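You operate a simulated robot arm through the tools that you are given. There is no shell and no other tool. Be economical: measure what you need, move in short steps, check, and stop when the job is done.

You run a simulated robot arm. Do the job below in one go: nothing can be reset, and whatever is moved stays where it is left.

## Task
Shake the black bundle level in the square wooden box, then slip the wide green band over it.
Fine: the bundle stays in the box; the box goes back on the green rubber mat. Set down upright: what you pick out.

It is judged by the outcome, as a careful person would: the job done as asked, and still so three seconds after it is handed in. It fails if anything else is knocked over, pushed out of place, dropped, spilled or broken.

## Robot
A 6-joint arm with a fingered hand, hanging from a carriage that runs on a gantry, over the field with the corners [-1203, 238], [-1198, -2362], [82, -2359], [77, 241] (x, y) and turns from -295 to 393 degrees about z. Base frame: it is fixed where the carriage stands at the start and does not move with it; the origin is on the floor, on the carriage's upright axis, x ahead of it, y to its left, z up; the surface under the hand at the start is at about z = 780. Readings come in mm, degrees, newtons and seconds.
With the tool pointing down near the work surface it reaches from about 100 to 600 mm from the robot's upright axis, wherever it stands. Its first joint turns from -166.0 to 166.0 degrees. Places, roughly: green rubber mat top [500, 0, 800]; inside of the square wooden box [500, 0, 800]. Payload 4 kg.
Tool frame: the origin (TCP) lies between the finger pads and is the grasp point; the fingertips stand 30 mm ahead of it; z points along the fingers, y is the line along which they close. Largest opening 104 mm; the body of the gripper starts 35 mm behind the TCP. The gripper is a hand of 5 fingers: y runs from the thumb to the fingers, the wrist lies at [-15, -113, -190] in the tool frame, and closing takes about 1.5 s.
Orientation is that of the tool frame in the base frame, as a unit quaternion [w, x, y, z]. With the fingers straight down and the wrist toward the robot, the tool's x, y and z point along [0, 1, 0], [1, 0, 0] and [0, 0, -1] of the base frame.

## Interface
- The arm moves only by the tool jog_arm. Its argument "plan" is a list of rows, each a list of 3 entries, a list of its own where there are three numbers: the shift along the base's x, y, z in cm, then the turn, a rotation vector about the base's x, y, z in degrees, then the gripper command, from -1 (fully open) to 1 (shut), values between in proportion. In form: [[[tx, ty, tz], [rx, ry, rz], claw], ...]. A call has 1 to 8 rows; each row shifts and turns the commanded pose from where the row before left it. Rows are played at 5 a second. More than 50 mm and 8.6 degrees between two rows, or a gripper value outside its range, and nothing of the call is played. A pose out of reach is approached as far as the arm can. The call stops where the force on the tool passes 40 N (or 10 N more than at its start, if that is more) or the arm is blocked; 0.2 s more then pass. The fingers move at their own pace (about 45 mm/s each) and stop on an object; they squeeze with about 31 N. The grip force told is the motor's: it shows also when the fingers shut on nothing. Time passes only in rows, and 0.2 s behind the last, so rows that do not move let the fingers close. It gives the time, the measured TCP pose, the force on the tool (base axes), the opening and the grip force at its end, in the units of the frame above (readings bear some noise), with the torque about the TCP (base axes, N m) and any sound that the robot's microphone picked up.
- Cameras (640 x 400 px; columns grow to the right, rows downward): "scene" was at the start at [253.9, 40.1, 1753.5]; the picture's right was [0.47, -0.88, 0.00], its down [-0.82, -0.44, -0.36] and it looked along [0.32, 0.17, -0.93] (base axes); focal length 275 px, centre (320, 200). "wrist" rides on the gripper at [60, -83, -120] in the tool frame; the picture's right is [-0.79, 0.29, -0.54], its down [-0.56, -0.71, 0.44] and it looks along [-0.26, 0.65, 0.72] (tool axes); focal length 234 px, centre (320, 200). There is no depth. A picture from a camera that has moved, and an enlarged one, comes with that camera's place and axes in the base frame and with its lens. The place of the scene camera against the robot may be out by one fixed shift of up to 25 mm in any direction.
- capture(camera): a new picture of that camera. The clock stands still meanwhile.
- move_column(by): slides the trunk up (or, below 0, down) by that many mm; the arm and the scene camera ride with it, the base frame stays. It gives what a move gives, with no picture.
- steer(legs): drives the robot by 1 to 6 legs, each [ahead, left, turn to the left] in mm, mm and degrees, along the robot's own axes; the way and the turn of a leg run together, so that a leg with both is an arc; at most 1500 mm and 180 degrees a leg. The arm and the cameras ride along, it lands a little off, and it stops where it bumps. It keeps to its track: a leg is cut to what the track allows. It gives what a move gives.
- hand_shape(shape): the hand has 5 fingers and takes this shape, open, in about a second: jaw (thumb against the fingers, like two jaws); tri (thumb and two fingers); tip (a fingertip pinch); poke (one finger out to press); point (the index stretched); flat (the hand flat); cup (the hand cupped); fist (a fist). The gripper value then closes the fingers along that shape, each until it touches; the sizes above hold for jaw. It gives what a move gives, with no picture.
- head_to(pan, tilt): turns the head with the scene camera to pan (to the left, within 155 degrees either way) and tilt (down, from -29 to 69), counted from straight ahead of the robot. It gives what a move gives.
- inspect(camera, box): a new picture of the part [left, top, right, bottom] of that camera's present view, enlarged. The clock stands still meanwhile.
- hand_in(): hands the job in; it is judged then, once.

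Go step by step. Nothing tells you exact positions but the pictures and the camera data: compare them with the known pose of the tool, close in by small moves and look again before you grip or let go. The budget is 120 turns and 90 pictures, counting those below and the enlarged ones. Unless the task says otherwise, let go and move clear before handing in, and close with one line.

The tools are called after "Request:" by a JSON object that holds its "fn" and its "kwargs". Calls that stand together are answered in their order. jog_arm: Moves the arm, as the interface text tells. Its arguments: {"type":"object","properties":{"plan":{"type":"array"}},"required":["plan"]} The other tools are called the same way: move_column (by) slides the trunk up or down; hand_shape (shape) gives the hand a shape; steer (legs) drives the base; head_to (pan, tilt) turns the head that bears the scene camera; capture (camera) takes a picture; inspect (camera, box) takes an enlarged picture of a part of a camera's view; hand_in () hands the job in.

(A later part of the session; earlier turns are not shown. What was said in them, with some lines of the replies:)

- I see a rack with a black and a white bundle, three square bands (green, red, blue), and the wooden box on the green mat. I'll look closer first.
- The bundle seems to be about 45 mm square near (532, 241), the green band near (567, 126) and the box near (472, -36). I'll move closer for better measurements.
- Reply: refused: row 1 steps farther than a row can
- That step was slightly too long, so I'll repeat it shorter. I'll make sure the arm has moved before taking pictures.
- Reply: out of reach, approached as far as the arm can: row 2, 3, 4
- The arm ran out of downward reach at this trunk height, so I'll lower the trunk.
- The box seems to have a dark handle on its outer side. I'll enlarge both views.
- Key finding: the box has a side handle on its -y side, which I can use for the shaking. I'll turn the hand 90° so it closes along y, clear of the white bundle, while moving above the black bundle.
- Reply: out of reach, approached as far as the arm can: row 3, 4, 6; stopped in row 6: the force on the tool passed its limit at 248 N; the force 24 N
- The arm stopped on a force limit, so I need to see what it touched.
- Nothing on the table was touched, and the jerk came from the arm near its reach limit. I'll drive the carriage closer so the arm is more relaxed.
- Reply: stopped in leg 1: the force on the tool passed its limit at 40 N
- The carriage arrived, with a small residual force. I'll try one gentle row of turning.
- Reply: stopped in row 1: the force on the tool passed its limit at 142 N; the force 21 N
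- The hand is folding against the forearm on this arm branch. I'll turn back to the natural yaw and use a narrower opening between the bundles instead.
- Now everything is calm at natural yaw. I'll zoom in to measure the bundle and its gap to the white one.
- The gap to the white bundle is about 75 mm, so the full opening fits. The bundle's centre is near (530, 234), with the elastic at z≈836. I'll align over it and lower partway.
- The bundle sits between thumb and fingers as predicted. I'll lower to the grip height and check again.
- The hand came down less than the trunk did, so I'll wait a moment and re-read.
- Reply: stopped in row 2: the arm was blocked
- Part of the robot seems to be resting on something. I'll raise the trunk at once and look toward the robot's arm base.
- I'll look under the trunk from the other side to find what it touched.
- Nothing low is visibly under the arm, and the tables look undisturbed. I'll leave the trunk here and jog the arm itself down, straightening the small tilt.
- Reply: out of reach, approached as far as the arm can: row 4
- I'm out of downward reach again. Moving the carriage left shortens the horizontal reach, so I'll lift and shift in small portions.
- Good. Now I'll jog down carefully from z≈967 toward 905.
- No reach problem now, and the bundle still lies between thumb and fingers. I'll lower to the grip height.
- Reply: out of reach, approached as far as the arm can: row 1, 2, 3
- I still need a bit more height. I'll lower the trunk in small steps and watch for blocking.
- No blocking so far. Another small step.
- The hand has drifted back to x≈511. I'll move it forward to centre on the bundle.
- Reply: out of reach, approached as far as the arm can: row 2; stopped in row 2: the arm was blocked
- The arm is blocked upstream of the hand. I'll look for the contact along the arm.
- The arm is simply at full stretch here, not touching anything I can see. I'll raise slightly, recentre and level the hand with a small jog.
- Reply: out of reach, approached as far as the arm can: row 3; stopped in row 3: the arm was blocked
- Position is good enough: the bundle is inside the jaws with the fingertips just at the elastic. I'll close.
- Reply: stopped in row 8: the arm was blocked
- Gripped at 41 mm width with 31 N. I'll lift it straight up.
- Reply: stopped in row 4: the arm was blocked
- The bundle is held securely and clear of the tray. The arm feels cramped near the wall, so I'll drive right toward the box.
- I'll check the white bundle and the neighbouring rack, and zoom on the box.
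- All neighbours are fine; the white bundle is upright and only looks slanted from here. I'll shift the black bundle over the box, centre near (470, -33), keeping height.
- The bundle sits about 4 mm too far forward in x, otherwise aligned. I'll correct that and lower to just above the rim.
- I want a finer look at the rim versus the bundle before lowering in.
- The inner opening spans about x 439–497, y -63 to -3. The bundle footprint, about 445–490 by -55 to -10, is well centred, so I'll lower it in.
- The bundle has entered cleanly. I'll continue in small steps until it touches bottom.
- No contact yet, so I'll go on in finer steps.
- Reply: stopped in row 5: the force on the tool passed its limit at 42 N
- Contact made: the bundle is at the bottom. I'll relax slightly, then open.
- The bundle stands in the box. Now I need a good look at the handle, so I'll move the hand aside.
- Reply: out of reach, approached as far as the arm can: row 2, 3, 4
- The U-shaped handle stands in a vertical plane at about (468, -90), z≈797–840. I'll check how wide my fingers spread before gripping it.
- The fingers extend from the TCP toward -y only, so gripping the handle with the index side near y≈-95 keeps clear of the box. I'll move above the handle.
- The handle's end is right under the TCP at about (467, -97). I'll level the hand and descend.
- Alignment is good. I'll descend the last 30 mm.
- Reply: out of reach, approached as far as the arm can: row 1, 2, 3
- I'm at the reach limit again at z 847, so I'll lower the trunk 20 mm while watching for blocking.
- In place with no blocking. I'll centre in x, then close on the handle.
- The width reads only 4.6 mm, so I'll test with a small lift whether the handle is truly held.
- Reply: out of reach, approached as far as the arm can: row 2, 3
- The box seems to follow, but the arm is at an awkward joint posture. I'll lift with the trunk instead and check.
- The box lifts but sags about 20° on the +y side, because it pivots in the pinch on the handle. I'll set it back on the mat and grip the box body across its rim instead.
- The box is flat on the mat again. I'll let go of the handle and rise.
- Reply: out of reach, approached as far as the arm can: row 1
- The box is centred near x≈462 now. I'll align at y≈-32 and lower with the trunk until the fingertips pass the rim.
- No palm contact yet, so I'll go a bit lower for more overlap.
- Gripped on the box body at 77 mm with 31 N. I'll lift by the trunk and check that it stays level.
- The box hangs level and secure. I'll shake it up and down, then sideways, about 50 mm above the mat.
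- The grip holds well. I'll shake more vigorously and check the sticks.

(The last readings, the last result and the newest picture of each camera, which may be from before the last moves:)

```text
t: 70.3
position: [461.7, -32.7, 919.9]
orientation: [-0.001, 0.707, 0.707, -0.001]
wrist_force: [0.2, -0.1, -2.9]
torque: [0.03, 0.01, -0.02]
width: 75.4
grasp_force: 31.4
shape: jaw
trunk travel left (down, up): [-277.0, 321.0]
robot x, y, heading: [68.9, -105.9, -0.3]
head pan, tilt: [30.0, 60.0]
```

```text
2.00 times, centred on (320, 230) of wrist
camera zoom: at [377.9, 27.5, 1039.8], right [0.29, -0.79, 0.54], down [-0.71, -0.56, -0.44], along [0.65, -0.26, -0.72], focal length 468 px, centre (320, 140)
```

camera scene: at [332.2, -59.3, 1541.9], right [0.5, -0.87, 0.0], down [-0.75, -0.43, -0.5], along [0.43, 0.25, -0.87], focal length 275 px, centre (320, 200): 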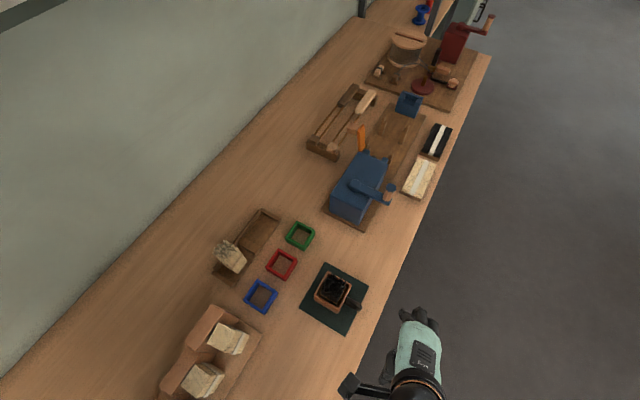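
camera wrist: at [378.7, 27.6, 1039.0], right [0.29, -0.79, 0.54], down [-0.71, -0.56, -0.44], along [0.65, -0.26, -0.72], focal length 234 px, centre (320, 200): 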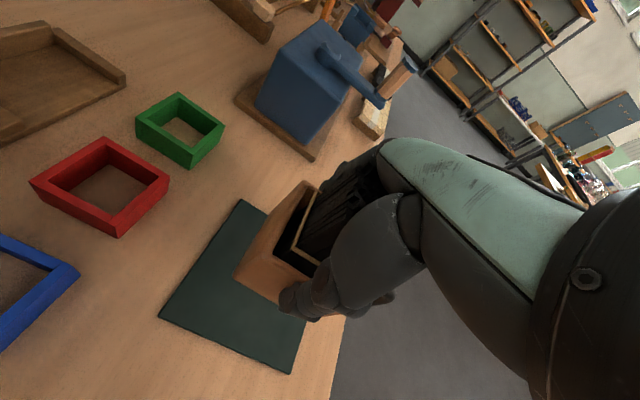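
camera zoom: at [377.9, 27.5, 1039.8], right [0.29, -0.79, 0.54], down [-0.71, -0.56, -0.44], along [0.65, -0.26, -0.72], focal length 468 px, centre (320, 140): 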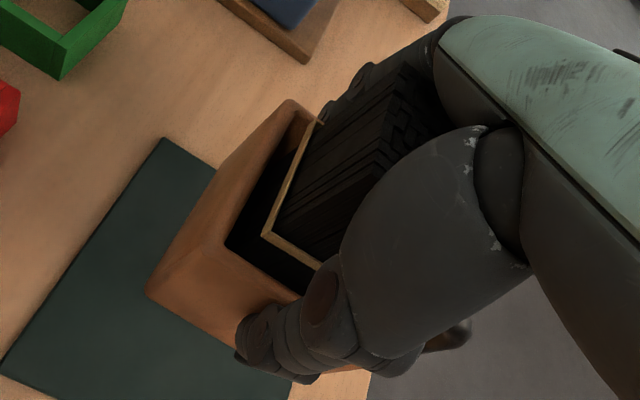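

The sticks already look much more even. One more short vertical shake, then I'll set it down.

Request:
{"fn": "jog_arm", "kwargs": {"plan": [[[0, 0, 2.5], [0, 0, 0], 1], [[0, 0, -2.5], [0, 0, 0], 1], [[0, 0, 2.5], [0, 0, 0], 1], [[0, 0, -2.5], [0, 0, 0], 1], [[0, 0, 2.5], [0, 0, 0], 1], [[0, 0, -2.5], [0, 0, 0], 1], [[0, 0, 0], [0, 0, 0], 1]]}}

Request:
{"fn": "jog_arm", "kwargs": {"plan": [[[0, 0, -1], [0, 0, 0], 1], [[0, 0, -1], [0, 0, 0], 1], [[0, 0, -1], [0, 0, 0], 1], [[0, 0, 0], [0, 0, 0], 1]]}}

Request:
{"fn": "move_column", "kwargs": {"by": -30}}

Request:
{"fn": "capture", "kwargs": {"camera": "wrist"}}

```text
t: 71.9
position: [461.5, -31.7, 918.4]
orientation: [-0.001, 0.707, 0.707, 0.0]
wrist_force: [0.0, 0.0, -2.8]
torque: [-0.02, -0.02, 0.02]
width: 75.5
grasp_force: 31.3
shape: jaw
trunk travel left (down, up): [-277.0, 321.0]
robot x, y, heading: [73.4, -105.4, -0.3]
head pan, tilt: [30.0, 60.0]
```

```text
t: 72.9
position: [463.2, -33.1, 889.0]
orientation: [-0.001, 0.707, 0.707, 0.0]
wrist_force: [0.2, 0.3, -2.8]
torque: [0.0, -0.04, 0.02]
width: 75.7
grasp_force: 31.2
shape: jaw
trunk travel left (down, up): [-277.0, 321.0]
robot x, y, heading: [65.9, -105.7, 0.0]
head pan, tilt: [30.0, 60.0]
```

```text
t: 73.7
position: [461.3, -32.7, 858.7]
orientation: [-0.001, 0.707, 0.707, -0.001]
wrist_force: [0.4, 0.8, -2.9]
torque: [0.03, 0.04, -0.02]
width: 75.5
grasp_force: 31.0
shape: jaw
trunk travel left (down, up): [-247.0, 351.0]
robot x, y, heading: [72.1, -104.0, -0.0]
head pan, tilt: [30.0, 60.0]
```

```text
20 pictures are left
camera wrist: at [378.0, 27.6, 978.9], right [0.29, -0.79, 0.54], down [-0.71, -0.56, -0.44], along [0.65, -0.26, -0.72], focal length 234 px, centre (320, 200)
```

wrist: 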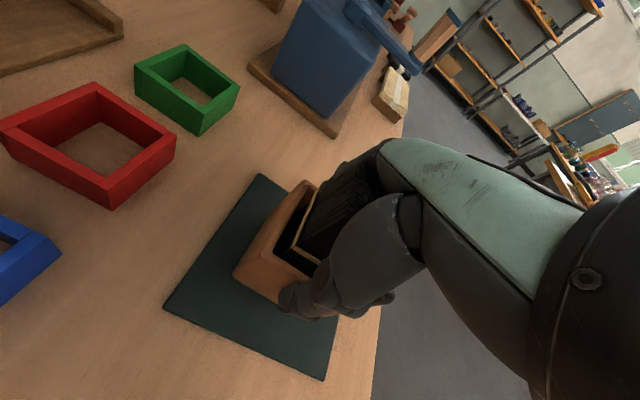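

Still 9 mm above the mat, with full weight on the hand. I'll lower slowly to contact.

Request:
{"fn": "move_column", "kwargs": {"by": -6}}

Request:
{"fn": "move_column", "kwargs": {"by": -3}}

```text
t: 74.2
position: [461.2, -32.0, 853.9]
orientation: [-0.001, 0.707, 0.707, -0.001]
wrist_force: [-0.1, 0.4, -2.6]
torque: [0.05, -0.01, 0.0]
width: 75.4
grasp_force: 31.2
shape: jaw
trunk travel left (down, up): [-241.0, 357.0]
robot x, y, heading: [73.3, -105.5, -0.2]
head pan, tilt: [30.0, 60.0]
```

```text
t: 74.8
position: [461.7, -33.0, 850.4]
orientation: [-0.001, 0.707, 0.707, -0.002]
wrist_force: [0.0, 0.1, -3.1]
torque: [0.03, 0.02, -0.01]
width: 75.6
grasp_force: 31.1
shape: jaw
trunk travel left (down, up): [-238.0, 360.0]
robot x, y, heading: [69.1, -109.6, -0.4]
head pan, tilt: [30.0, 60.0]
```

Request:
{"fn": "move_column", "kwargs": {"by": -2}}

Request:
{"fn": "move_column", "kwargs": {"by": -1}}

```text
t: 75.3
position: [462.0, -32.4, 847.4]
orientation: [0.0, 0.707, 0.708, 0.0]
wrist_force: [-1.1, 0.4, 0.7]
torque: [-0.06, -0.07, 0.04]
width: 75.6
grasp_force: 30.9
shape: jaw
trunk travel left (down, up): [-236.0, 362.0]
robot x, y, heading: [67.9, -107.1, -0.1]
head pan, tilt: [30.0, 60.0]
```

```text
t: 75.8
position: [463.0, -32.2, 848.4]
orientation: [-0.001, 0.707, 0.707, 0.0]
wrist_force: [-2.2, 0.7, 8.3]
torque: [-0.09, -0.15, -0.01]
width: 75.0
grasp_force: 30.9
shape: jaw
trunk travel left (down, up): [-235.0, 363.0]
robot x, y, heading: [69.7, -106.2, -0.2]
head pan, tilt: [30.0, 60.0]
```

The box is resting on the mat. I'll open and rise.

Request:
{"fn": "jog_arm", "kwargs": {"plan": [[[0, 0, 0], [0, 0, 0], 0.2], [[0, 0, 0], [0, 0, 0], -0.5], [[0, 0, 0], [0, 0, 0], -1], [[0, 0, 0], [0, 0, 0], -1], [[0, 0, 0], [0, 0, 0], -1]]}}

Request:
{"fn": "move_column", "kwargs": {"by": 120}}

Request:
{"fn": "capture", "kwargs": {"camera": "wrist"}}

Request:
{"fn": "inspect", "kwargs": {"camera": "wrist", "box": [180, 180, 400, 380]}}

```text
t: 77.0
position: [460.8, -33.4, 846.6]
orientation: [-0.002, 0.707, 0.707, 0.0]
wrist_force: [0.4, 0.1, 0.4]
torque: [0.03, 0.01, -0.01]
width: 103.9
grasp_force: 0.1
shape: jaw
trunk travel left (down, up): [-235.0, 363.0]
robot x, y, heading: [66.8, -105.8, -0.2]
head pan, tilt: [30.0, 60.0]
```

```text
t: 78.5
position: [462.0, -32.8, 966.9]
orientation: [0.0, 0.708, 0.707, 0.0]
wrist_force: [0.0, 0.6, -1.1]
torque: [0.0, 0.01, 0.01]
width: 104.1
grasp_force: 0.0
shape: jaw
trunk travel left (down, up): [-355.0, 243.0]
robot x, y, heading: [68.7, -107.3, -0.1]
head pan, tilt: [30.0, 60.0]
```

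```text
19 pictures are left
camera wrist: at [378.1, 27.6, 1086.9], right [0.29, -0.79, 0.54], down [-0.71, -0.56, -0.44], along [0.65, -0.26, -0.72], focal length 234 px, centre (320, 200)
```

wrist: 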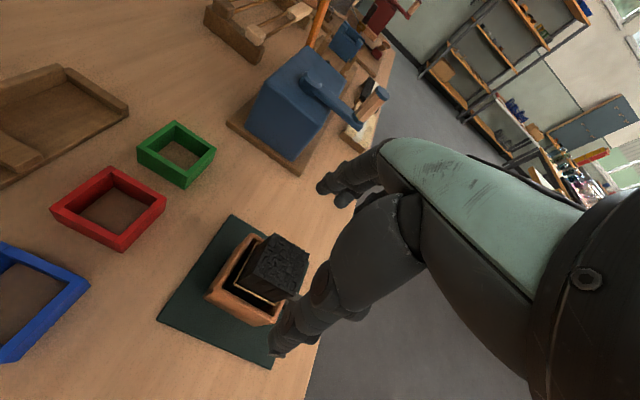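

```text
2.00 times, centred on (290, 280) of wrist
camera zoom: at [378.1, 27.6, 1086.9], right [0.29, -0.79, 0.54], down [-0.71, -0.56, -0.44], along [0.65, -0.26, -0.72], focal length 468 px, centre (380, 40)
```

zoom: 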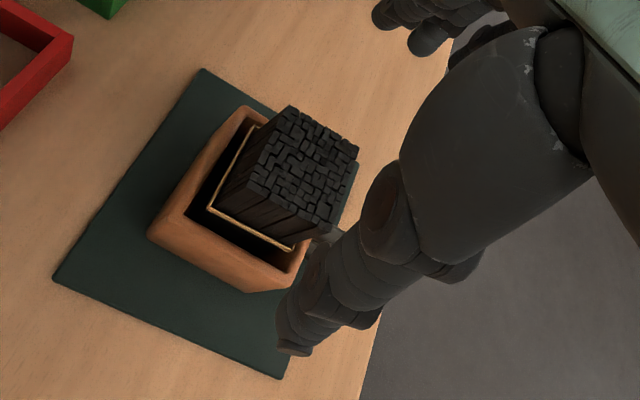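

The bundle is now perfectly level in the box, on the mat. Next is the green band: I'll drive left toward it.

Request:
{"fn": "steer", "kwargs": {"legs": [[10, 125, 0]]}}

Request:
{"fn": "inspect", "kwargs": {"camera": "wrist", "box": [180, 180, 400, 380]}}

```text
t: 79.8
position: [466.0, 92.6, 967.2]
orientation: [0.001, 0.707, 0.707, 0.0]
wrist_force: [0.0, 0.2, 0.0]
torque: [-0.01, 0.01, 0.03]
width: 104.0
grasp_force: 0.0
shape: jaw
trunk travel left (down, up): [-355.0, 243.0]
robot x, y, heading: [72.6, 20.4, -0.3]
head pan, tilt: [30.0, 60.0]
```

```text
2.00 times, centred on (290, 280) of wrist
camera zoom: at [382.4, 151.9, 1087.0], right [0.29, -0.79, 0.54], down [-0.71, -0.56, -0.44], along [0.65, -0.26, -0.72], focal length 468 px, centre (380, 40)
```

zoom: 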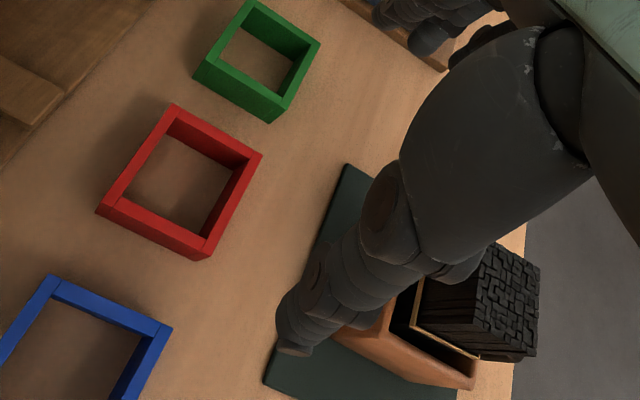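

The green band spans about x 532–590, y 98–154, z 780–812. I need a lower trunk to reach it, so I'll interleave trunk and arm moves.

Request:
{"fn": "move_column", "kwargs": {"by": -90}}

Request:
{"fn": "jog_arm", "kwargs": {"plan": [[[0, 0.5, 3], [0, 0, 0], -1], [[0, 1, 3], [0, 0, 0], -1], [[1, 1, 2], [0, 0, 0], -1], [[2, 1, 0], [0, 0, 0], -1]]}}

Request:
{"fn": "move_column", "kwargs": {"by": -50}}

```text
t: 81.0
position: [467.2, 92.6, 877.6]
orientation: [0.0, 0.707, 0.707, 0.0]
wrist_force: [0.1, -0.6, 0.4]
torque: [-0.03, 0.01, 0.01]
width: 103.9
grasp_force: 0.2
shape: jaw
trunk travel left (down, up): [-265.0, 333.0]
robot x, y, heading: [73.4, 20.9, -0.2]
head pan, tilt: [30.0, 60.0]
```

```text
t: 82.0
position: [497.6, 128.2, 956.4]
orientation: [-0.001, 0.706, 0.708, 0.0]
wrist_force: [0.6, -0.1, 0.4]
torque: [-0.02, 0.01, 0.01]
width: 104.0
grasp_force: 0.2
shape: jaw
trunk travel left (down, up): [-265.0, 333.0]
robot x, y, heading: [74.9, 17.9, -0.3]
head pan, tilt: [30.0, 60.0]
```

```text
t: 82.9
position: [496.8, 127.2, 907.1]
orientation: [0.0, 0.707, 0.707, 0.0]
wrist_force: [0.0, 0.0, 0.4]
torque: [-0.01, 0.0, -0.01]
width: 103.6
grasp_force: 0.0
shape: jaw
trunk travel left (down, up): [-215.0, 383.0]
robot x, y, heading: [72.7, 19.0, 0.0]
head pan, tilt: [30.0, 60.0]
```

No blocking. Continuing forward over the band.

Request:
{"fn": "jog_arm", "kwargs": {"plan": [[[2.2, 0, 1], [0, 0, 0], -1], [[2.2, 0, 1], [0, 0, 0], -1], [[2, 0.1, 1], [0, 0, 0], -1]]}}

Request:
{"fn": "move_column", "kwargs": {"by": -40}}

Request:
{"fn": "capture", "kwargs": {"camera": "wrist"}}

```text
t: 83.7
position: [562.5, 127.7, 937.8]
orientation: [-0.001, 0.706, 0.708, -0.001]
wrist_force: [-0.3, -0.4, -0.1]
torque: [-0.01, 0.0, 0.02]
width: 104.0
grasp_force: 0.0
shape: jaw
trunk travel left (down, up): [-215.0, 383.0]
robot x, y, heading: [77.7, 18.2, -0.1]
head pan, tilt: [30.0, 60.0]
```

```text
t: 84.5
position: [560.6, 127.7, 896.3]
orientation: [0.0, 0.706, 0.708, 0.0]
wrist_force: [-1.5, 0.0, -0.1]
torque: [0.01, 0.02, -0.05]
width: 104.0
grasp_force: 0.0
shape: jaw
trunk travel left (down, up): [-175.0, 423.0]
robot x, y, heading: [75.5, 17.8, -0.2]
head pan, tilt: [30.0, 60.0]
```

```text
16 pictures are left
camera wrist: at [477.0, 188.0, 1017.6], right [0.29, -0.79, 0.54], down [-0.71, -0.56, -0.44], along [0.65, -0.26, -0.72], focal length 234 px, centre (320, 200)
```

wrist: 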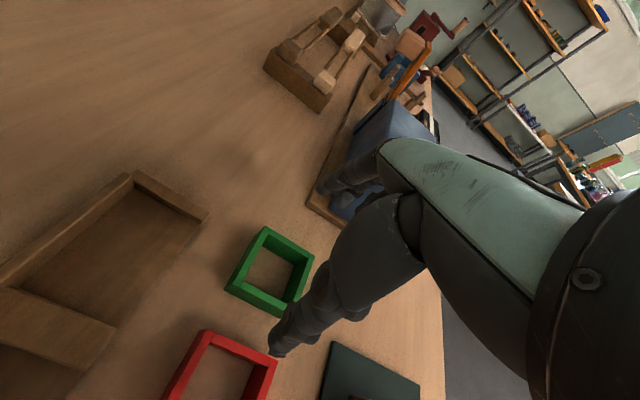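

The band lies where predicted between thumb and fingers. I'll lower stepwise onto it.

Request:
{"fn": "move_column", "kwargs": {"by": -45}}

Request:
{"fn": "inspect", "kwargs": {"camera": "wrist", "box": [200, 160, 420, 380]}}

```text
t: 85.4
position: [560.1, 127.7, 863.5]
orientation: [0.001, 0.707, 0.708, 0.003]
wrist_force: [-0.6, 0.6, -0.7]
torque: [0.03, -0.02, 0.02]
width: 103.7
grasp_force: 0.1
shape: jaw
trunk travel left (down, up): [-130.0, 468.0]
robot x, y, heading: [73.8, 18.0, -0.1]
head pan, tilt: [30.0, 60.0]
```

```text
1.82 times, centred on (310, 270) of wrist
camera zoom: at [475.5, 187.5, 983.0], right [0.29, -0.79, 0.54], down [-0.7, -0.56, -0.44], along [0.65, -0.26, -0.71], focal length 426 px, centre (338, 73)
```

zoom: 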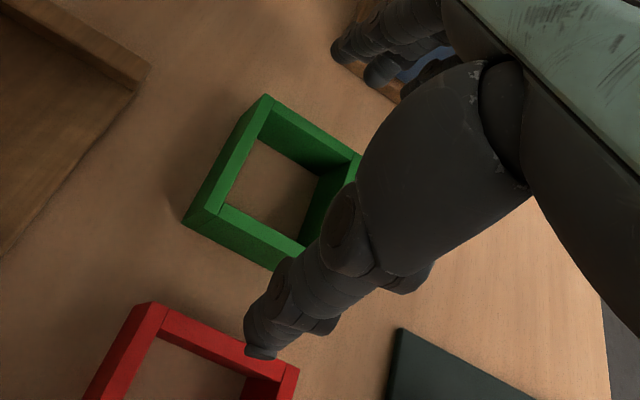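

The trunk move fell 12 mm short, so the arm's elbow is probably sagging onto the ramp rack. I'll raise the trunk right away and use the arm's stretch instead.

Request:
{"fn": "move_column", "kwargs": {"by": 35}}

Request:
{"fn": "jog_arm", "kwargs": {"plan": [[[0, 0, -1.5], [0, 0, 0], -1], [[0, 0, -1.5], [0, 0, 0], -1], [[0, 0, -1.5], [0, 0, 0], -1]]}}

Request:
{"fn": "head_to", "kwargs": {"pan": 80, "tilt": 66}}

Request:
{"fn": "capture", "kwargs": {"camera": "scene"}}

```text
t: 86.2
position: [560.4, 128.9, 886.8]
orientation: [-0.001, 0.707, 0.708, -0.001]
wrist_force: [0.1, 0.5, 0.2]
torque: [-0.01, -0.02, -0.03]
width: 103.9
grasp_force: 0.1
shape: jaw
trunk travel left (down, up): [-165.0, 433.0]
robot x, y, heading: [74.2, 16.2, -0.4]
head pan, tilt: [30.0, 60.0]
```

```text
t: 87.0
position: [559.9, 128.8, 842.5]
orientation: [-0.001, 0.707, 0.707, 0.0]
wrist_force: [-0.9, 0.2, -0.2]
torque: [0.01, -0.02, -0.02]
width: 104.0
grasp_force: 0.0
shape: jaw
trunk travel left (down, up): [-165.0, 433.0]
robot x, y, heading: [72.6, 18.7, -0.1]
head pan, tilt: [30.0, 60.0]
```

```text
t: 88.2
position: [561.8, 128.7, 844.1]
orientation: [0.0, 0.707, 0.707, -0.001]
wrist_force: [0.0, -0.2, 0.1]
torque: [-0.02, 0.0, 0.02]
width: 103.6
grasp_force: 0.1
shape: jaw
trunk travel left (down, up): [-165.0, 433.0]
robot x, y, heading: [74.2, 15.7, -0.3]
head pan, tilt: [80.0, 66.0]
```

```text
14 pictures are left
camera scene: at [289.1, 90.4, 1446.3], right [0.98, -0.18, 0.0], down [-0.16, -0.9, -0.41], along [0.07, 0.4, -0.91], focal length 275 px, centre (320, 200)
```

scene: 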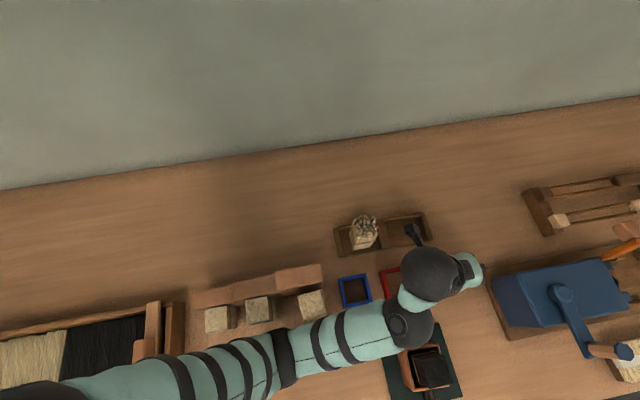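

All the neighbours are in place. Now I'll jog down the last bit to the band.

Request:
{"fn": "jog_arm", "kwargs": {"plan": [[[0, 0, -1], [0, 0, 0], -1], [[0, 0, -1], [0, 0, 0], -1], [[0, 0, -0.8], [0, 0, 0], -1], [[0, 0, 0], [0, 0, 0], -1]]}}

Request:
{"fn": "inspect", "kwargs": {"camera": "wrist", "box": [200, 160, 420, 380]}}

```text
t: 88.8
position: [569.8, 128.9, 835.8]
orientation: [0.004, 0.708, 0.706, 0.013]
wrist_force: [7.7, 0.0, 24.4]
torque: [0.07, 1.63, 0.02]
width: 104.0
grasp_force: 0.0
shape: jaw
trunk travel left (down, up): [-165.0, 433.0]
robot x, y, heading: [71.3, 16.3, 0.1]
head pan, tilt: [80.0, 66.0]
stopped in row 3: the force on the tool passed its limit at 43 N (the readings are from after the stop); the commanded pose is now the measured one
```

```text
1.82 times, centred on (310, 270) of wrist
camera zoom: at [482.7, 188.4, 953.1], right [0.27, -0.8, 0.54], down [-0.7, -0.55, -0.46], along [0.66, -0.25, -0.7], focal length 426 px, centre (338, 73)
```

zoom: 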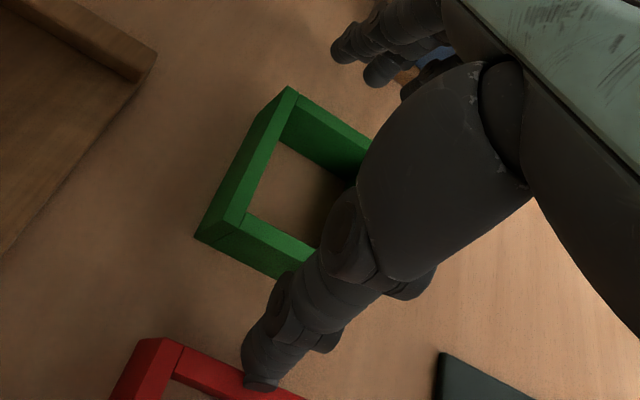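

The thumb touched the red band because the hand was fully open. I'll lift, level, and narrow the opening to about 75 mm.

Request:
{"fn": "jog_arm", "kwargs": {"plan": [[[0, 0, 1.5], [-0.7, 1.4, 0.2], -1], [[-0.8, 0, 0.5], [0, 0, 0], -0.4], [[0, 0, 0], [0, 0, 0], -0.4], [[0, 0, 0], [0, 0, 0], -0.4], [[0, 0, 0], [0, 0, 0], -0.4]]}}

Request:
{"fn": "inspect", "kwargs": {"camera": "wrist", "box": [180, 160, 420, 400]}}

```text
t: 90.0
position: [556.6, 128.6, 850.3]
orientation: [-0.001, 0.706, 0.708, -0.006]
wrist_force: [1.0, 0.7, 0.2]
torque: [-0.03, -0.02, 0.03]
width: 73.1
grasp_force: 0.0
shape: jaw
trunk travel left (down, up): [-165.0, 433.0]
robot x, y, heading: [74.1, 13.9, -0.1]
head pan, tilt: [80.0, 66.0]
```

```text
1.67 times, centred on (300, 280) of wrist
camera zoom: at [473.7, 189.1, 969.9], right [0.3, -0.79, 0.54], down [-0.71, -0.56, -0.43], along [0.64, -0.26, -0.72], focal length 390 px, centre (353, 67)
```

zoom: 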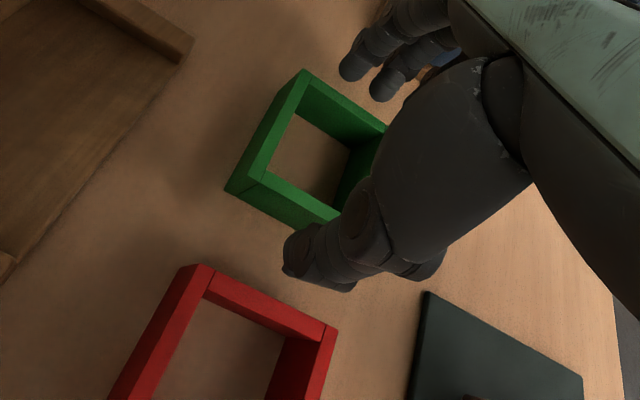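

Clear of the red band now. I'll centre on the green band and lower again.

Request:
{"fn": "jog_arm", "kwargs": {"plan": [[[0.6, 0, -0.5], [0.4, -0.5, 0], -0.4], [[0, 0, -1], [0, 0, 0], -0.4], [[0, 0, -1], [0, 0, 0], -0.4], [[0, 0, -0.8], [0, 0, 0], -0.4], [[0, 0, 0], [0, 0, 0], -0.4]]}}

Request:
{"fn": "inspect", "kwargs": {"camera": "wrist", "box": [180, 160, 420, 400]}}

```text
t: 91.2
position: [562.0, 128.6, 816.3]
orientation: [-0.002, 0.707, 0.708, 0.0]
wrist_force: [-0.1, -0.2, 0.3]
torque: [0.01, 0.02, 0.0]
width: 72.9
grasp_force: 0.1
shape: jaw
trunk travel left (down, up): [-165.0, 433.0]
robot x, y, heading: [72.4, 16.0, 0.1]
head pan, tilt: [80.0, 66.0]
```

```text
1.67 times, centred on (300, 280) of wrist
camera zoom: at [478.6, 188.5, 936.6], right [0.29, -0.79, 0.54], down [-0.71, -0.56, -0.44], along [0.65, -0.25, -0.72], focal length 390 px, centre (353, 67)
```

zoom: 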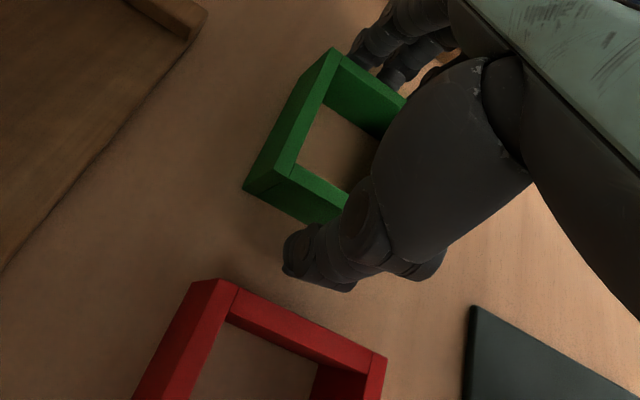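

Perfectly straddling the band at z 816 with no contact. I'll close.

Request:
{"fn": "jog_arm", "kwargs": {"plan": [[[0, 0, 0], [0, 0, 0], 0], [[0, 0, 0], [0, 0, 0], 0.5], [[0, 0, 0], [0, 0, 0], 1], [[0, 0, 0], [0, 0, 0], 1], [[0, 0, 0], [0, 0, 0], 1], [[0, 0, 0], [0, 0, 0], 1]]}}

Request:
{"fn": "jog_arm", "kwargs": {"plan": [[[0, 0, 1], [0, 0, 0], 1], [[0, 0, 2], [0, 0, 0], 1], [[0, 0, 3], [0, 0, 0], 1], [[0, 0, 0], [0, 0, 0], 1]]}}

Request:
{"fn": "move_column", "kwargs": {"by": 70}}

Request:
{"fn": "capture", "kwargs": {"camera": "wrist"}}

```text
t: 92.6
position: [563.1, 129.1, 816.2]
orientation: [-0.002, 0.707, 0.707, 0.0]
wrist_force: [1.0, 0.4, -0.3]
torque: [-0.02, -0.02, 0.01]
width: 56.0
grasp_force: 30.3
shape: jaw
trunk travel left (down, up): [-165.0, 433.0]
robot x, y, heading: [73.2, 18.5, -0.1]
head pan, tilt: [80.0, 66.0]
```

```text
t: 93.6
position: [561.9, 129.1, 877.0]
orientation: [-0.001, 0.707, 0.707, 0.0]
wrist_force: [0.1, -0.3, -1.3]
torque: [-0.02, 0.0, -0.01]
width: 56.0
grasp_force: 31.0
shape: jaw
trunk travel left (down, up): [-165.0, 433.0]
robot x, y, heading: [73.1, 16.1, -0.3]
head pan, tilt: [80.0, 66.0]
```

```text
t: 94.7
position: [561.4, 129.7, 947.1]
orientation: [-0.002, 0.707, 0.707, 0.0]
wrist_force: [-0.8, -0.3, -0.2]
torque: [0.01, -0.02, -0.02]
width: 55.8
grasp_force: 30.6
shape: jaw
trunk travel left (down, up): [-235.0, 363.0]
robot x, y, heading: [76.7, 18.0, 0.3]
head pan, tilt: [80.0, 66.0]
```

```text
10 pictures are left
camera wrist: at [478.5, 188.9, 1066.5], right [0.29, -0.79, 0.54], down [-0.71, -0.56, -0.44], along [0.65, -0.25, -0.72], focal length 234 px, centre (320, 200)
```

wrist: 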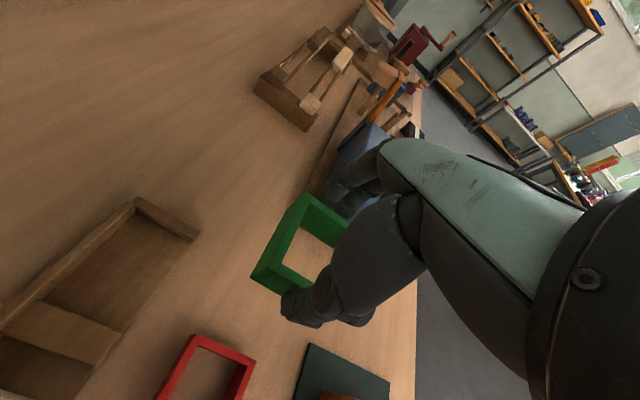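

The green band is held level. I'll drive right and bring it above the bundle, with a little more height for clearance.

Request:
{"fn": "move_column", "kwargs": {"by": 20}}

Request:
{"fn": "steer", "kwargs": {"legs": [[0, -125, 0]]}}

Request:
{"fn": "jog_arm", "kwargs": {"plan": [[[-3, -1, 0], [0, 0, 0], 1], [[-3, -1, 0], [0, 0, 0], 1], [[-3, -1, 0], [0, 0, 0], 1], [[0, -1, 0], [0, 0, 0], 1], [[0, 0, 0], [0, 0, 0], 1]]}}

Request:
{"fn": "inspect", "kwargs": {"camera": "wrist", "box": [180, 160, 420, 400]}}

```text
t: 95.4
position: [562.8, 129.1, 966.9]
orientation: [-0.002, 0.707, 0.708, -0.001]
wrist_force: [-0.3, 0.6, 0.2]
torque: [0.0, -0.02, -0.01]
width: 56.0
grasp_force: 30.7
shape: jaw
trunk travel left (down, up): [-255.0, 343.0]
robot x, y, heading: [70.8, 21.3, -0.2]
head pan, tilt: [80.0, 66.0]
```

```text
t: 96.6
position: [562.9, 4.0, 968.0]
orientation: [-0.001, 0.706, 0.708, 0.001]
wrist_force: [0.0, -0.2, 0.4]
torque: [0.0, -0.01, -0.01]
width: 56.0
grasp_force: 31.4
shape: jaw
trunk travel left (down, up): [-255.0, 343.0]
robot x, y, heading: [74.6, -103.8, -0.3]
head pan, tilt: [80.0, 66.0]
```

```text
t: 97.8
position: [472.3, -35.2, 966.8]
orientation: [-0.002, 0.707, 0.707, 0.0]
wrist_force: [0.0, 0.5, -0.3]
torque: [0.02, -0.01, 0.05]
width: 56.0
grasp_force: 31.1
shape: jaw
trunk travel left (down, up): [-255.0, 343.0]
robot x, y, heading: [72.6, -106.7, -0.2]
head pan, tilt: [80.0, 66.0]
```

```text
1.67 times, centred on (300, 280) of wrist
camera zoom: at [387.9, 24.0, 1086.9], right [0.29, -0.79, 0.54], down [-0.71, -0.56, -0.44], along [0.65, -0.25, -0.72], focal length 390 px, centre (353, 67)
```

zoom: 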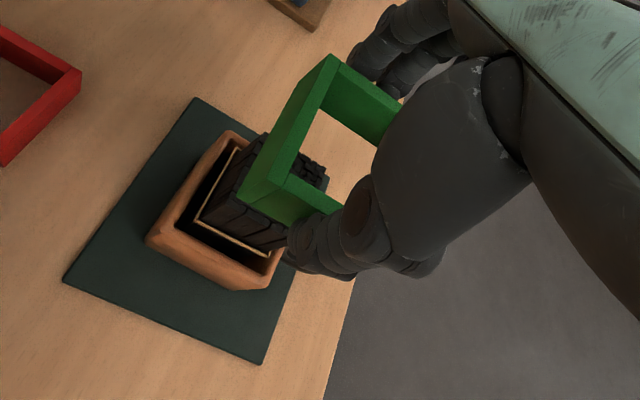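

The band is above the bundle. I'll lower to just above the bundle's top and zoom in to check the alignment.

Request:
{"fn": "move_column", "kwargs": {"by": -32}}

Request:
{"fn": "inspect", "kwargs": {"camera": "wrist", "box": [235, 180, 355, 330]}}

```text
t: 98.6
position: [471.8, -36.0, 936.2]
orientation: [-0.001, 0.706, 0.708, 0.0]
wrist_force: [0.5, 0.5, -0.4]
torque: [-0.03, -0.01, 0.02]
width: 55.9
grasp_force: 31.4
shape: jaw
trunk travel left (down, up): [-223.0, 375.0]
robot x, y, heading: [72.2, -104.6, 0.0]
head pan, tilt: [80.0, 66.0]
```

```text
2.67 times, centred on (295, 255) of wrist
camera zoom: at [388.0, 24.2, 1054.9], right [0.29, -0.79, 0.54], down [-0.71, -0.56, -0.44], along [0.65, -0.25, -0.72], focal length 624 px, centre (387, 53)
```

zoom: 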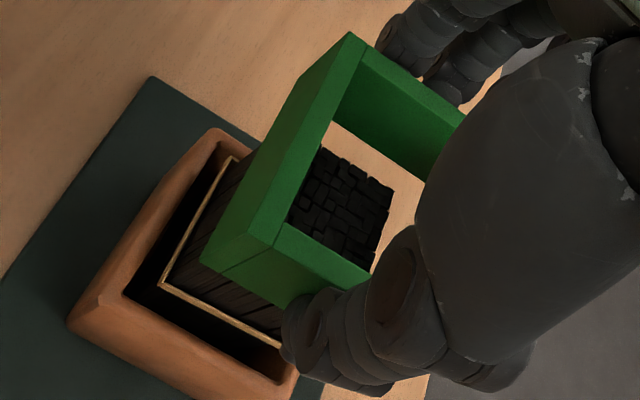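

The bundle is centred near (466, -34) with its top at z≈890. The band's hole is centred near (468.5, -38), so I'll shift it -2.5, +4 mm and start slipping it on.

Request:
{"fn": "jog_arm", "kwargs": {"plan": [[[-0.25, 0.4, 0], [0, 0, 0], 1], [[0, 0, 0], [0, 0, 0], 1]]}}

Request:
{"fn": "move_column", "kwargs": {"by": -8}}

Request:
{"fn": "inspect", "kwargs": {"camera": "wrist", "box": [235, 180, 355, 330]}}

```text
t: 99.2
position: [469.1, -31.0, 934.7]
orientation: [-0.001, 0.706, 0.708, 0.001]
wrist_force: [1.1, -0.7, 0.3]
torque: [-0.03, 0.02, 0.0]
width: 56.1
grasp_force: 31.0
shape: jaw
trunk travel left (down, up): [-223.0, 375.0]
robot x, y, heading: [72.3, -107.0, -0.0]
head pan, tilt: [80.0, 66.0]
```

```text
t: 99.8
position: [470.5, -30.7, 927.6]
orientation: [-0.001, 0.707, 0.707, -0.001]
wrist_force: [0.4, 0.0, 1.0]
torque: [0.02, -0.03, -0.02]
width: 55.9
grasp_force: 31.2
shape: jaw
trunk travel left (down, up): [-215.0, 383.0]
robot x, y, heading: [75.7, -107.1, -0.1]
head pan, tilt: [80.0, 66.0]
```

```text
2.67 times, centred on (295, 255) of wrist
camera zoom: at [385.6, 28.3, 1046.9], right [0.29, -0.79, 0.54], down [-0.71, -0.56, -0.44], along [0.65, -0.25, -0.72], focal length 624 px, centre (387, 53)
```

zoom: 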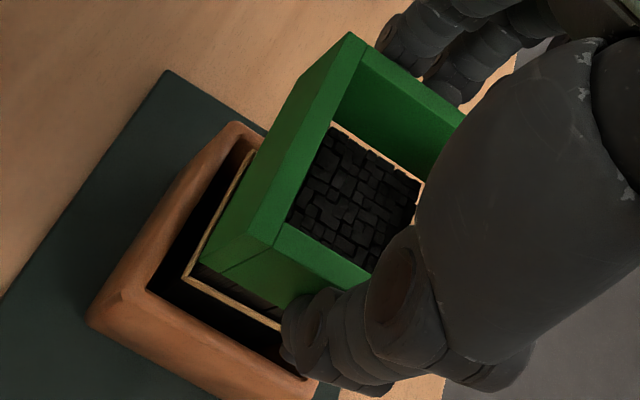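

The bundle fills the hole with a gap all around. I'll lower gradually, watching the force.

Request:
{"fn": "move_column", "kwargs": {"by": -8}}

Request:
{"fn": "move_column", "kwargs": {"by": -8}}

Request:
{"fn": "inspect", "kwargs": {"camera": "wrist", "box": [235, 180, 355, 330]}}

```text
t: 100.3
position: [468.8, -31.1, 920.7]
orientation: [-0.002, 0.706, 0.708, 0.0]
wrist_force: [0.7, -0.6, -0.4]
torque: [0.0, -0.01, 0.01]
width: 55.8
grasp_force: 31.5
shape: jaw
trunk travel left (down, up): [-207.0, 391.0]
robot x, y, heading: [71.4, -106.4, -0.3]
head pan, tilt: [80.0, 66.0]
```

```text
t: 100.9
position: [470.1, -31.7, 911.1]
orientation: [-0.001, 0.707, 0.708, 0.001]
wrist_force: [-0.1, 0.6, 0.4]
torque: [0.01, 0.01, 0.0]
width: 55.6
grasp_force: 31.0
shape: jaw
trunk travel left (down, up): [-199.0, 399.0]
robot x, y, heading: [73.9, -103.3, -0.4]
head pan, tilt: [80.0, 66.0]
```

```text
2.67 times, centred on (295, 255) of wrist
camera zoom: at [385.6, 28.3, 1030.9], right [0.29, -0.79, 0.54], down [-0.71, -0.56, -0.44], along [0.65, -0.25, -0.72], focal length 624 px, centre (387, 53)
```

zoom: 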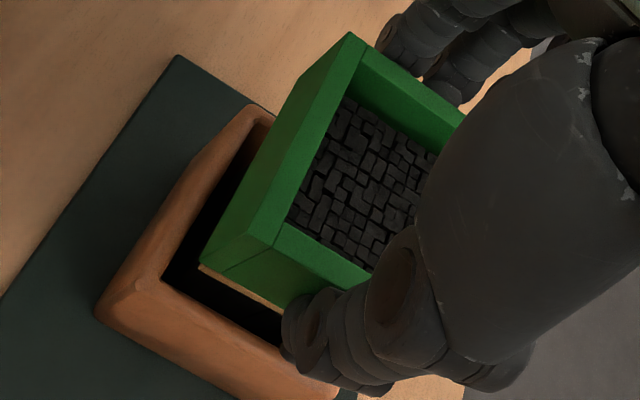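

The band is over the top with no force. I'll continue down with the arm toward the elastic level.

Request:
{"fn": "jog_arm", "kwargs": {"plan": [[[0, 0, -0.6], [0, 0, 0], 1], [[0, 0, -0.6], [0, 0, 0], 1], [[0, 0, -0.5], [0, 0, 0], 1], [[0, 0, -0.4], [0, 0, 0], 1], [[0, 0, 0], [0, 0, 0], 1]]}}

Request:
{"fn": "inspect", "kwargs": {"camera": "wrist", "box": [225, 180, 365, 340]}}

```text
t: 102.1
position: [469.1, -30.4, 890.3]
orientation: [-0.001, 0.706, 0.708, -0.001]
wrist_force: [-0.1, 0.8, -0.9]
torque: [0.01, 0.05, -0.01]
width: 55.8
grasp_force: 31.3
shape: jaw
trunk travel left (down, up): [-199.0, 399.0]
robot x, y, heading: [75.3, -104.1, -0.2]
head pan, tilt: [80.0, 66.0]
```

```text
2.50 times, centred on (295, 260) of wrist
camera zoom: at [385.5, 28.3, 1009.7], right [0.29, -0.79, 0.54], down [-0.71, -0.56, -0.44], along [0.65, -0.25, -0.72], focal length 585 px, centre (382, 50)
```

zoom: 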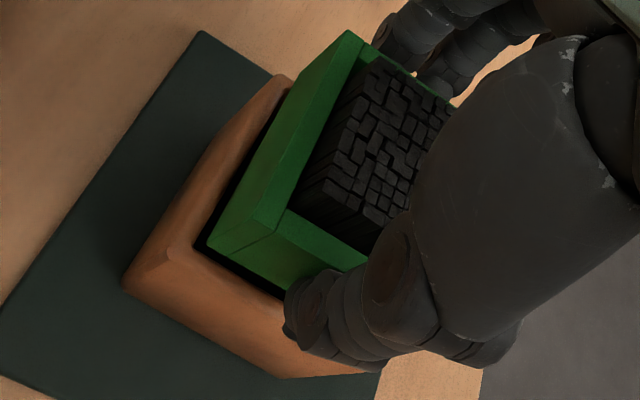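

The band now surrounds the bundle's upper part. I'll nudge it lower in small steps until it seats or I near the rim.

Request:
{"fn": "jog_arm", "kwargs": {"plan": [[[0, 0, -0.2], [0, 0, 0], 1], [[0, 0, -0.2], [0, 0, 0], 1], [[0, 0, -0.2], [0, 0, 0], 1], [[0, 0, -0.2], [0, 0, 0], 1], [[0, 0, 0], [0, 0, 0], 1]]}}

```text
t: 103.3
position: [468.8, -31.0, 882.0]
orientation: [-0.002, 0.707, 0.708, 0.0]
wrist_force: [-0.7, -0.2, -0.9]
torque: [0.04, 0.0, -0.02]
width: 56.0
grasp_force: 31.1
shape: jaw
trunk travel left (down, up): [-199.0, 399.0]
robot x, y, heading: [75.3, -103.6, -0.2]
head pan, tilt: [80.0, 66.0]
```

No contact, with the band's bottom at about the rim level. I'll release it here, gently.

Request:
{"fn": "jog_arm", "kwargs": {"plan": [[[0, 0, -0.2], [0, 0, 0], 1], [[0, 0, 0], [0, 0, 0], 0.2], [[0, 0, 0], [0, 0, 0], -0.3], [[0, 0, 0], [0, 0, 0], -0.6], [[0, 0, 0], [0, 0, 0], -0.6], [[0, 0, 0], [0, 0, 0], -0.6]]}}

Request:
{"fn": "inspect", "kwargs": {"camera": "wrist", "box": [225, 180, 365, 340]}}

```text
t: 104.7
position: [469.6, -31.0, 879.9]
orientation: [-0.002, 0.706, 0.708, 0.0]
wrist_force: [-0.4, 0.5, -0.1]
torque: [0.01, -0.01, 0.01]
width: 83.0
grasp_force: 0.1
shape: jaw
trunk travel left (down, up): [-199.0, 399.0]
robot x, y, heading: [73.5, -105.6, -0.1]
head pan, tilt: [80.0, 66.0]
```

```text
2.50 times, centred on (295, 260) of wrist
camera zoom: at [385.5, 28.5, 999.5], right [0.29, -0.79, 0.54], down [-0.71, -0.56, -0.44], along [0.65, -0.25, -0.72], focal length 585 px, centre (382, 50)
```

zoom: 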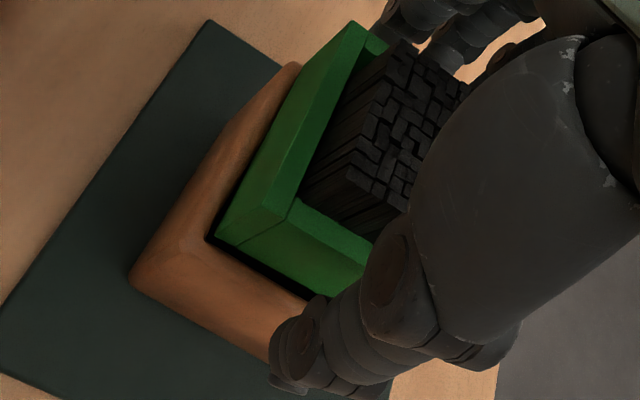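

The band sits around the bundle. I'll rise straight up and move clear to check.

Request:
{"fn": "move_column", "kwargs": {"by": 110}}

Request:
{"fn": "jog_arm", "kwargs": {"plan": [[[-1, -3.5, 1], [0, 0, 0], -1], [[-1, -3.5, 1], [0, 0, 0], -1], [[-1, -3.5, 1], [0, 0, 0], -1], [[-1, -3.5, 1], [0, 0, 0], -1]]}}

Request:
{"fn": "inspect", "kwargs": {"camera": "wrist", "box": [20, 60, 260, 290]}}

```text
t: 106.1
position: [468.5, -31.7, 989.5]
orientation: [-0.002, 0.706, 0.708, -0.001]
wrist_force: [0.3, -0.4, 0.3]
torque: [-0.05, 0.04, -0.01]
width: 82.5
grasp_force: 0.0
shape: jaw
trunk travel left (down, up): [-309.0, 289.0]
robot x, y, heading: [73.9, -103.9, -0.1]
head pan, tilt: [80.0, 66.0]
```

```text
t: 107.1
position: [429.2, -171.8, 1030.2]
orientation: [-0.001, 0.706, 0.708, 0.0]
wrist_force: [0.3, 1.1, 0.0]
torque: [-0.02, 0.01, 0.01]
width: 103.8
grasp_force: 0.1
shape: jaw
trunk travel left (down, up): [-309.0, 289.0]
robot x, y, heading: [75.5, -107.2, -0.4]
head pan, tilt: [80.0, 66.0]
```

```text
1.74 times, centred on (140, 175) of wrist
camera zoom: at [346.1, -112.4, 1150.2], right [0.29, -0.79, 0.54], down [-0.71, -0.56, -0.44], along [0.65, -0.25, -0.72], focal length 407 px, centre (633, 244)
```

zoom: 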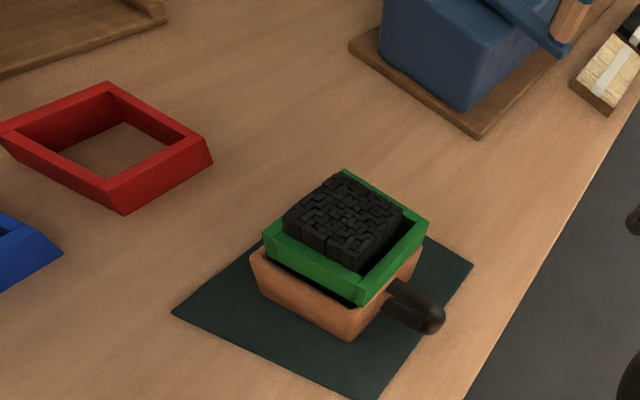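

The band encircles the level bundle, and the box stands upright on the mat. One last look at the surroundings.

Request:
{"fn": "head_to", "kwargs": {"pan": 50, "tilt": 62}}

Request:
{"fn": "capture", "kwargs": {"camera": "scene"}}

```text
t: 108.1
position: [429.4, -170.6, 1030.4]
orientation: [-0.001, 0.706, 0.708, 0.0]
wrist_force: [-0.3, -0.3, -1.1]
torque: [0.0, 0.02, -0.02]
width: 103.5
grasp_force: 0.1
shape: jaw
trunk travel left (down, up): [-309.0, 289.0]
robot x, y, heading: [74.2, -106.4, 0.2]
head pan, tilt: [50.0, 62.0]
```

```text
2 pictures are left
camera scene: at [319.9, -43.4, 1594.6], right [0.77, -0.64, 0.0], down [-0.57, -0.68, -0.47], along [0.3, 0.36, -0.88], focal length 275 px, centre (320, 200)
```

scene: 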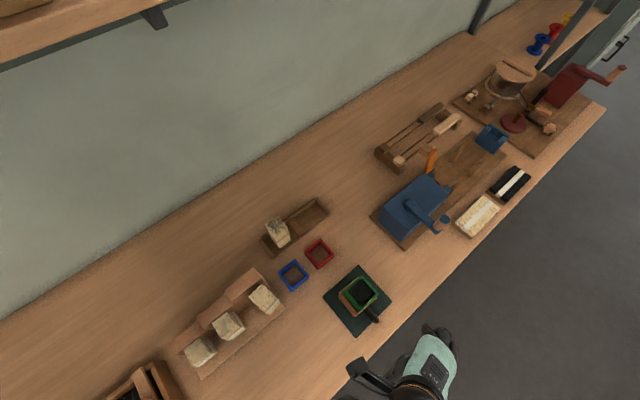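

Everything is in place: the bundle is level and banded in the box on the mat, the neighbours look undisturbed, and the hand is clear. Handing in.

Request:
{"fn": "hand_in", "kwargs": {}}

```text
The job is handed in.
```

I shook the black bundle level in the wooden box, set the box back upright on the green mat, and slipped the green band over the bundle. While reaching for the band, my thumb briefly pressed on the red band. The arm was also blocked a few times by something I couldn't identify. In the last picture everything else was upright and in its place.
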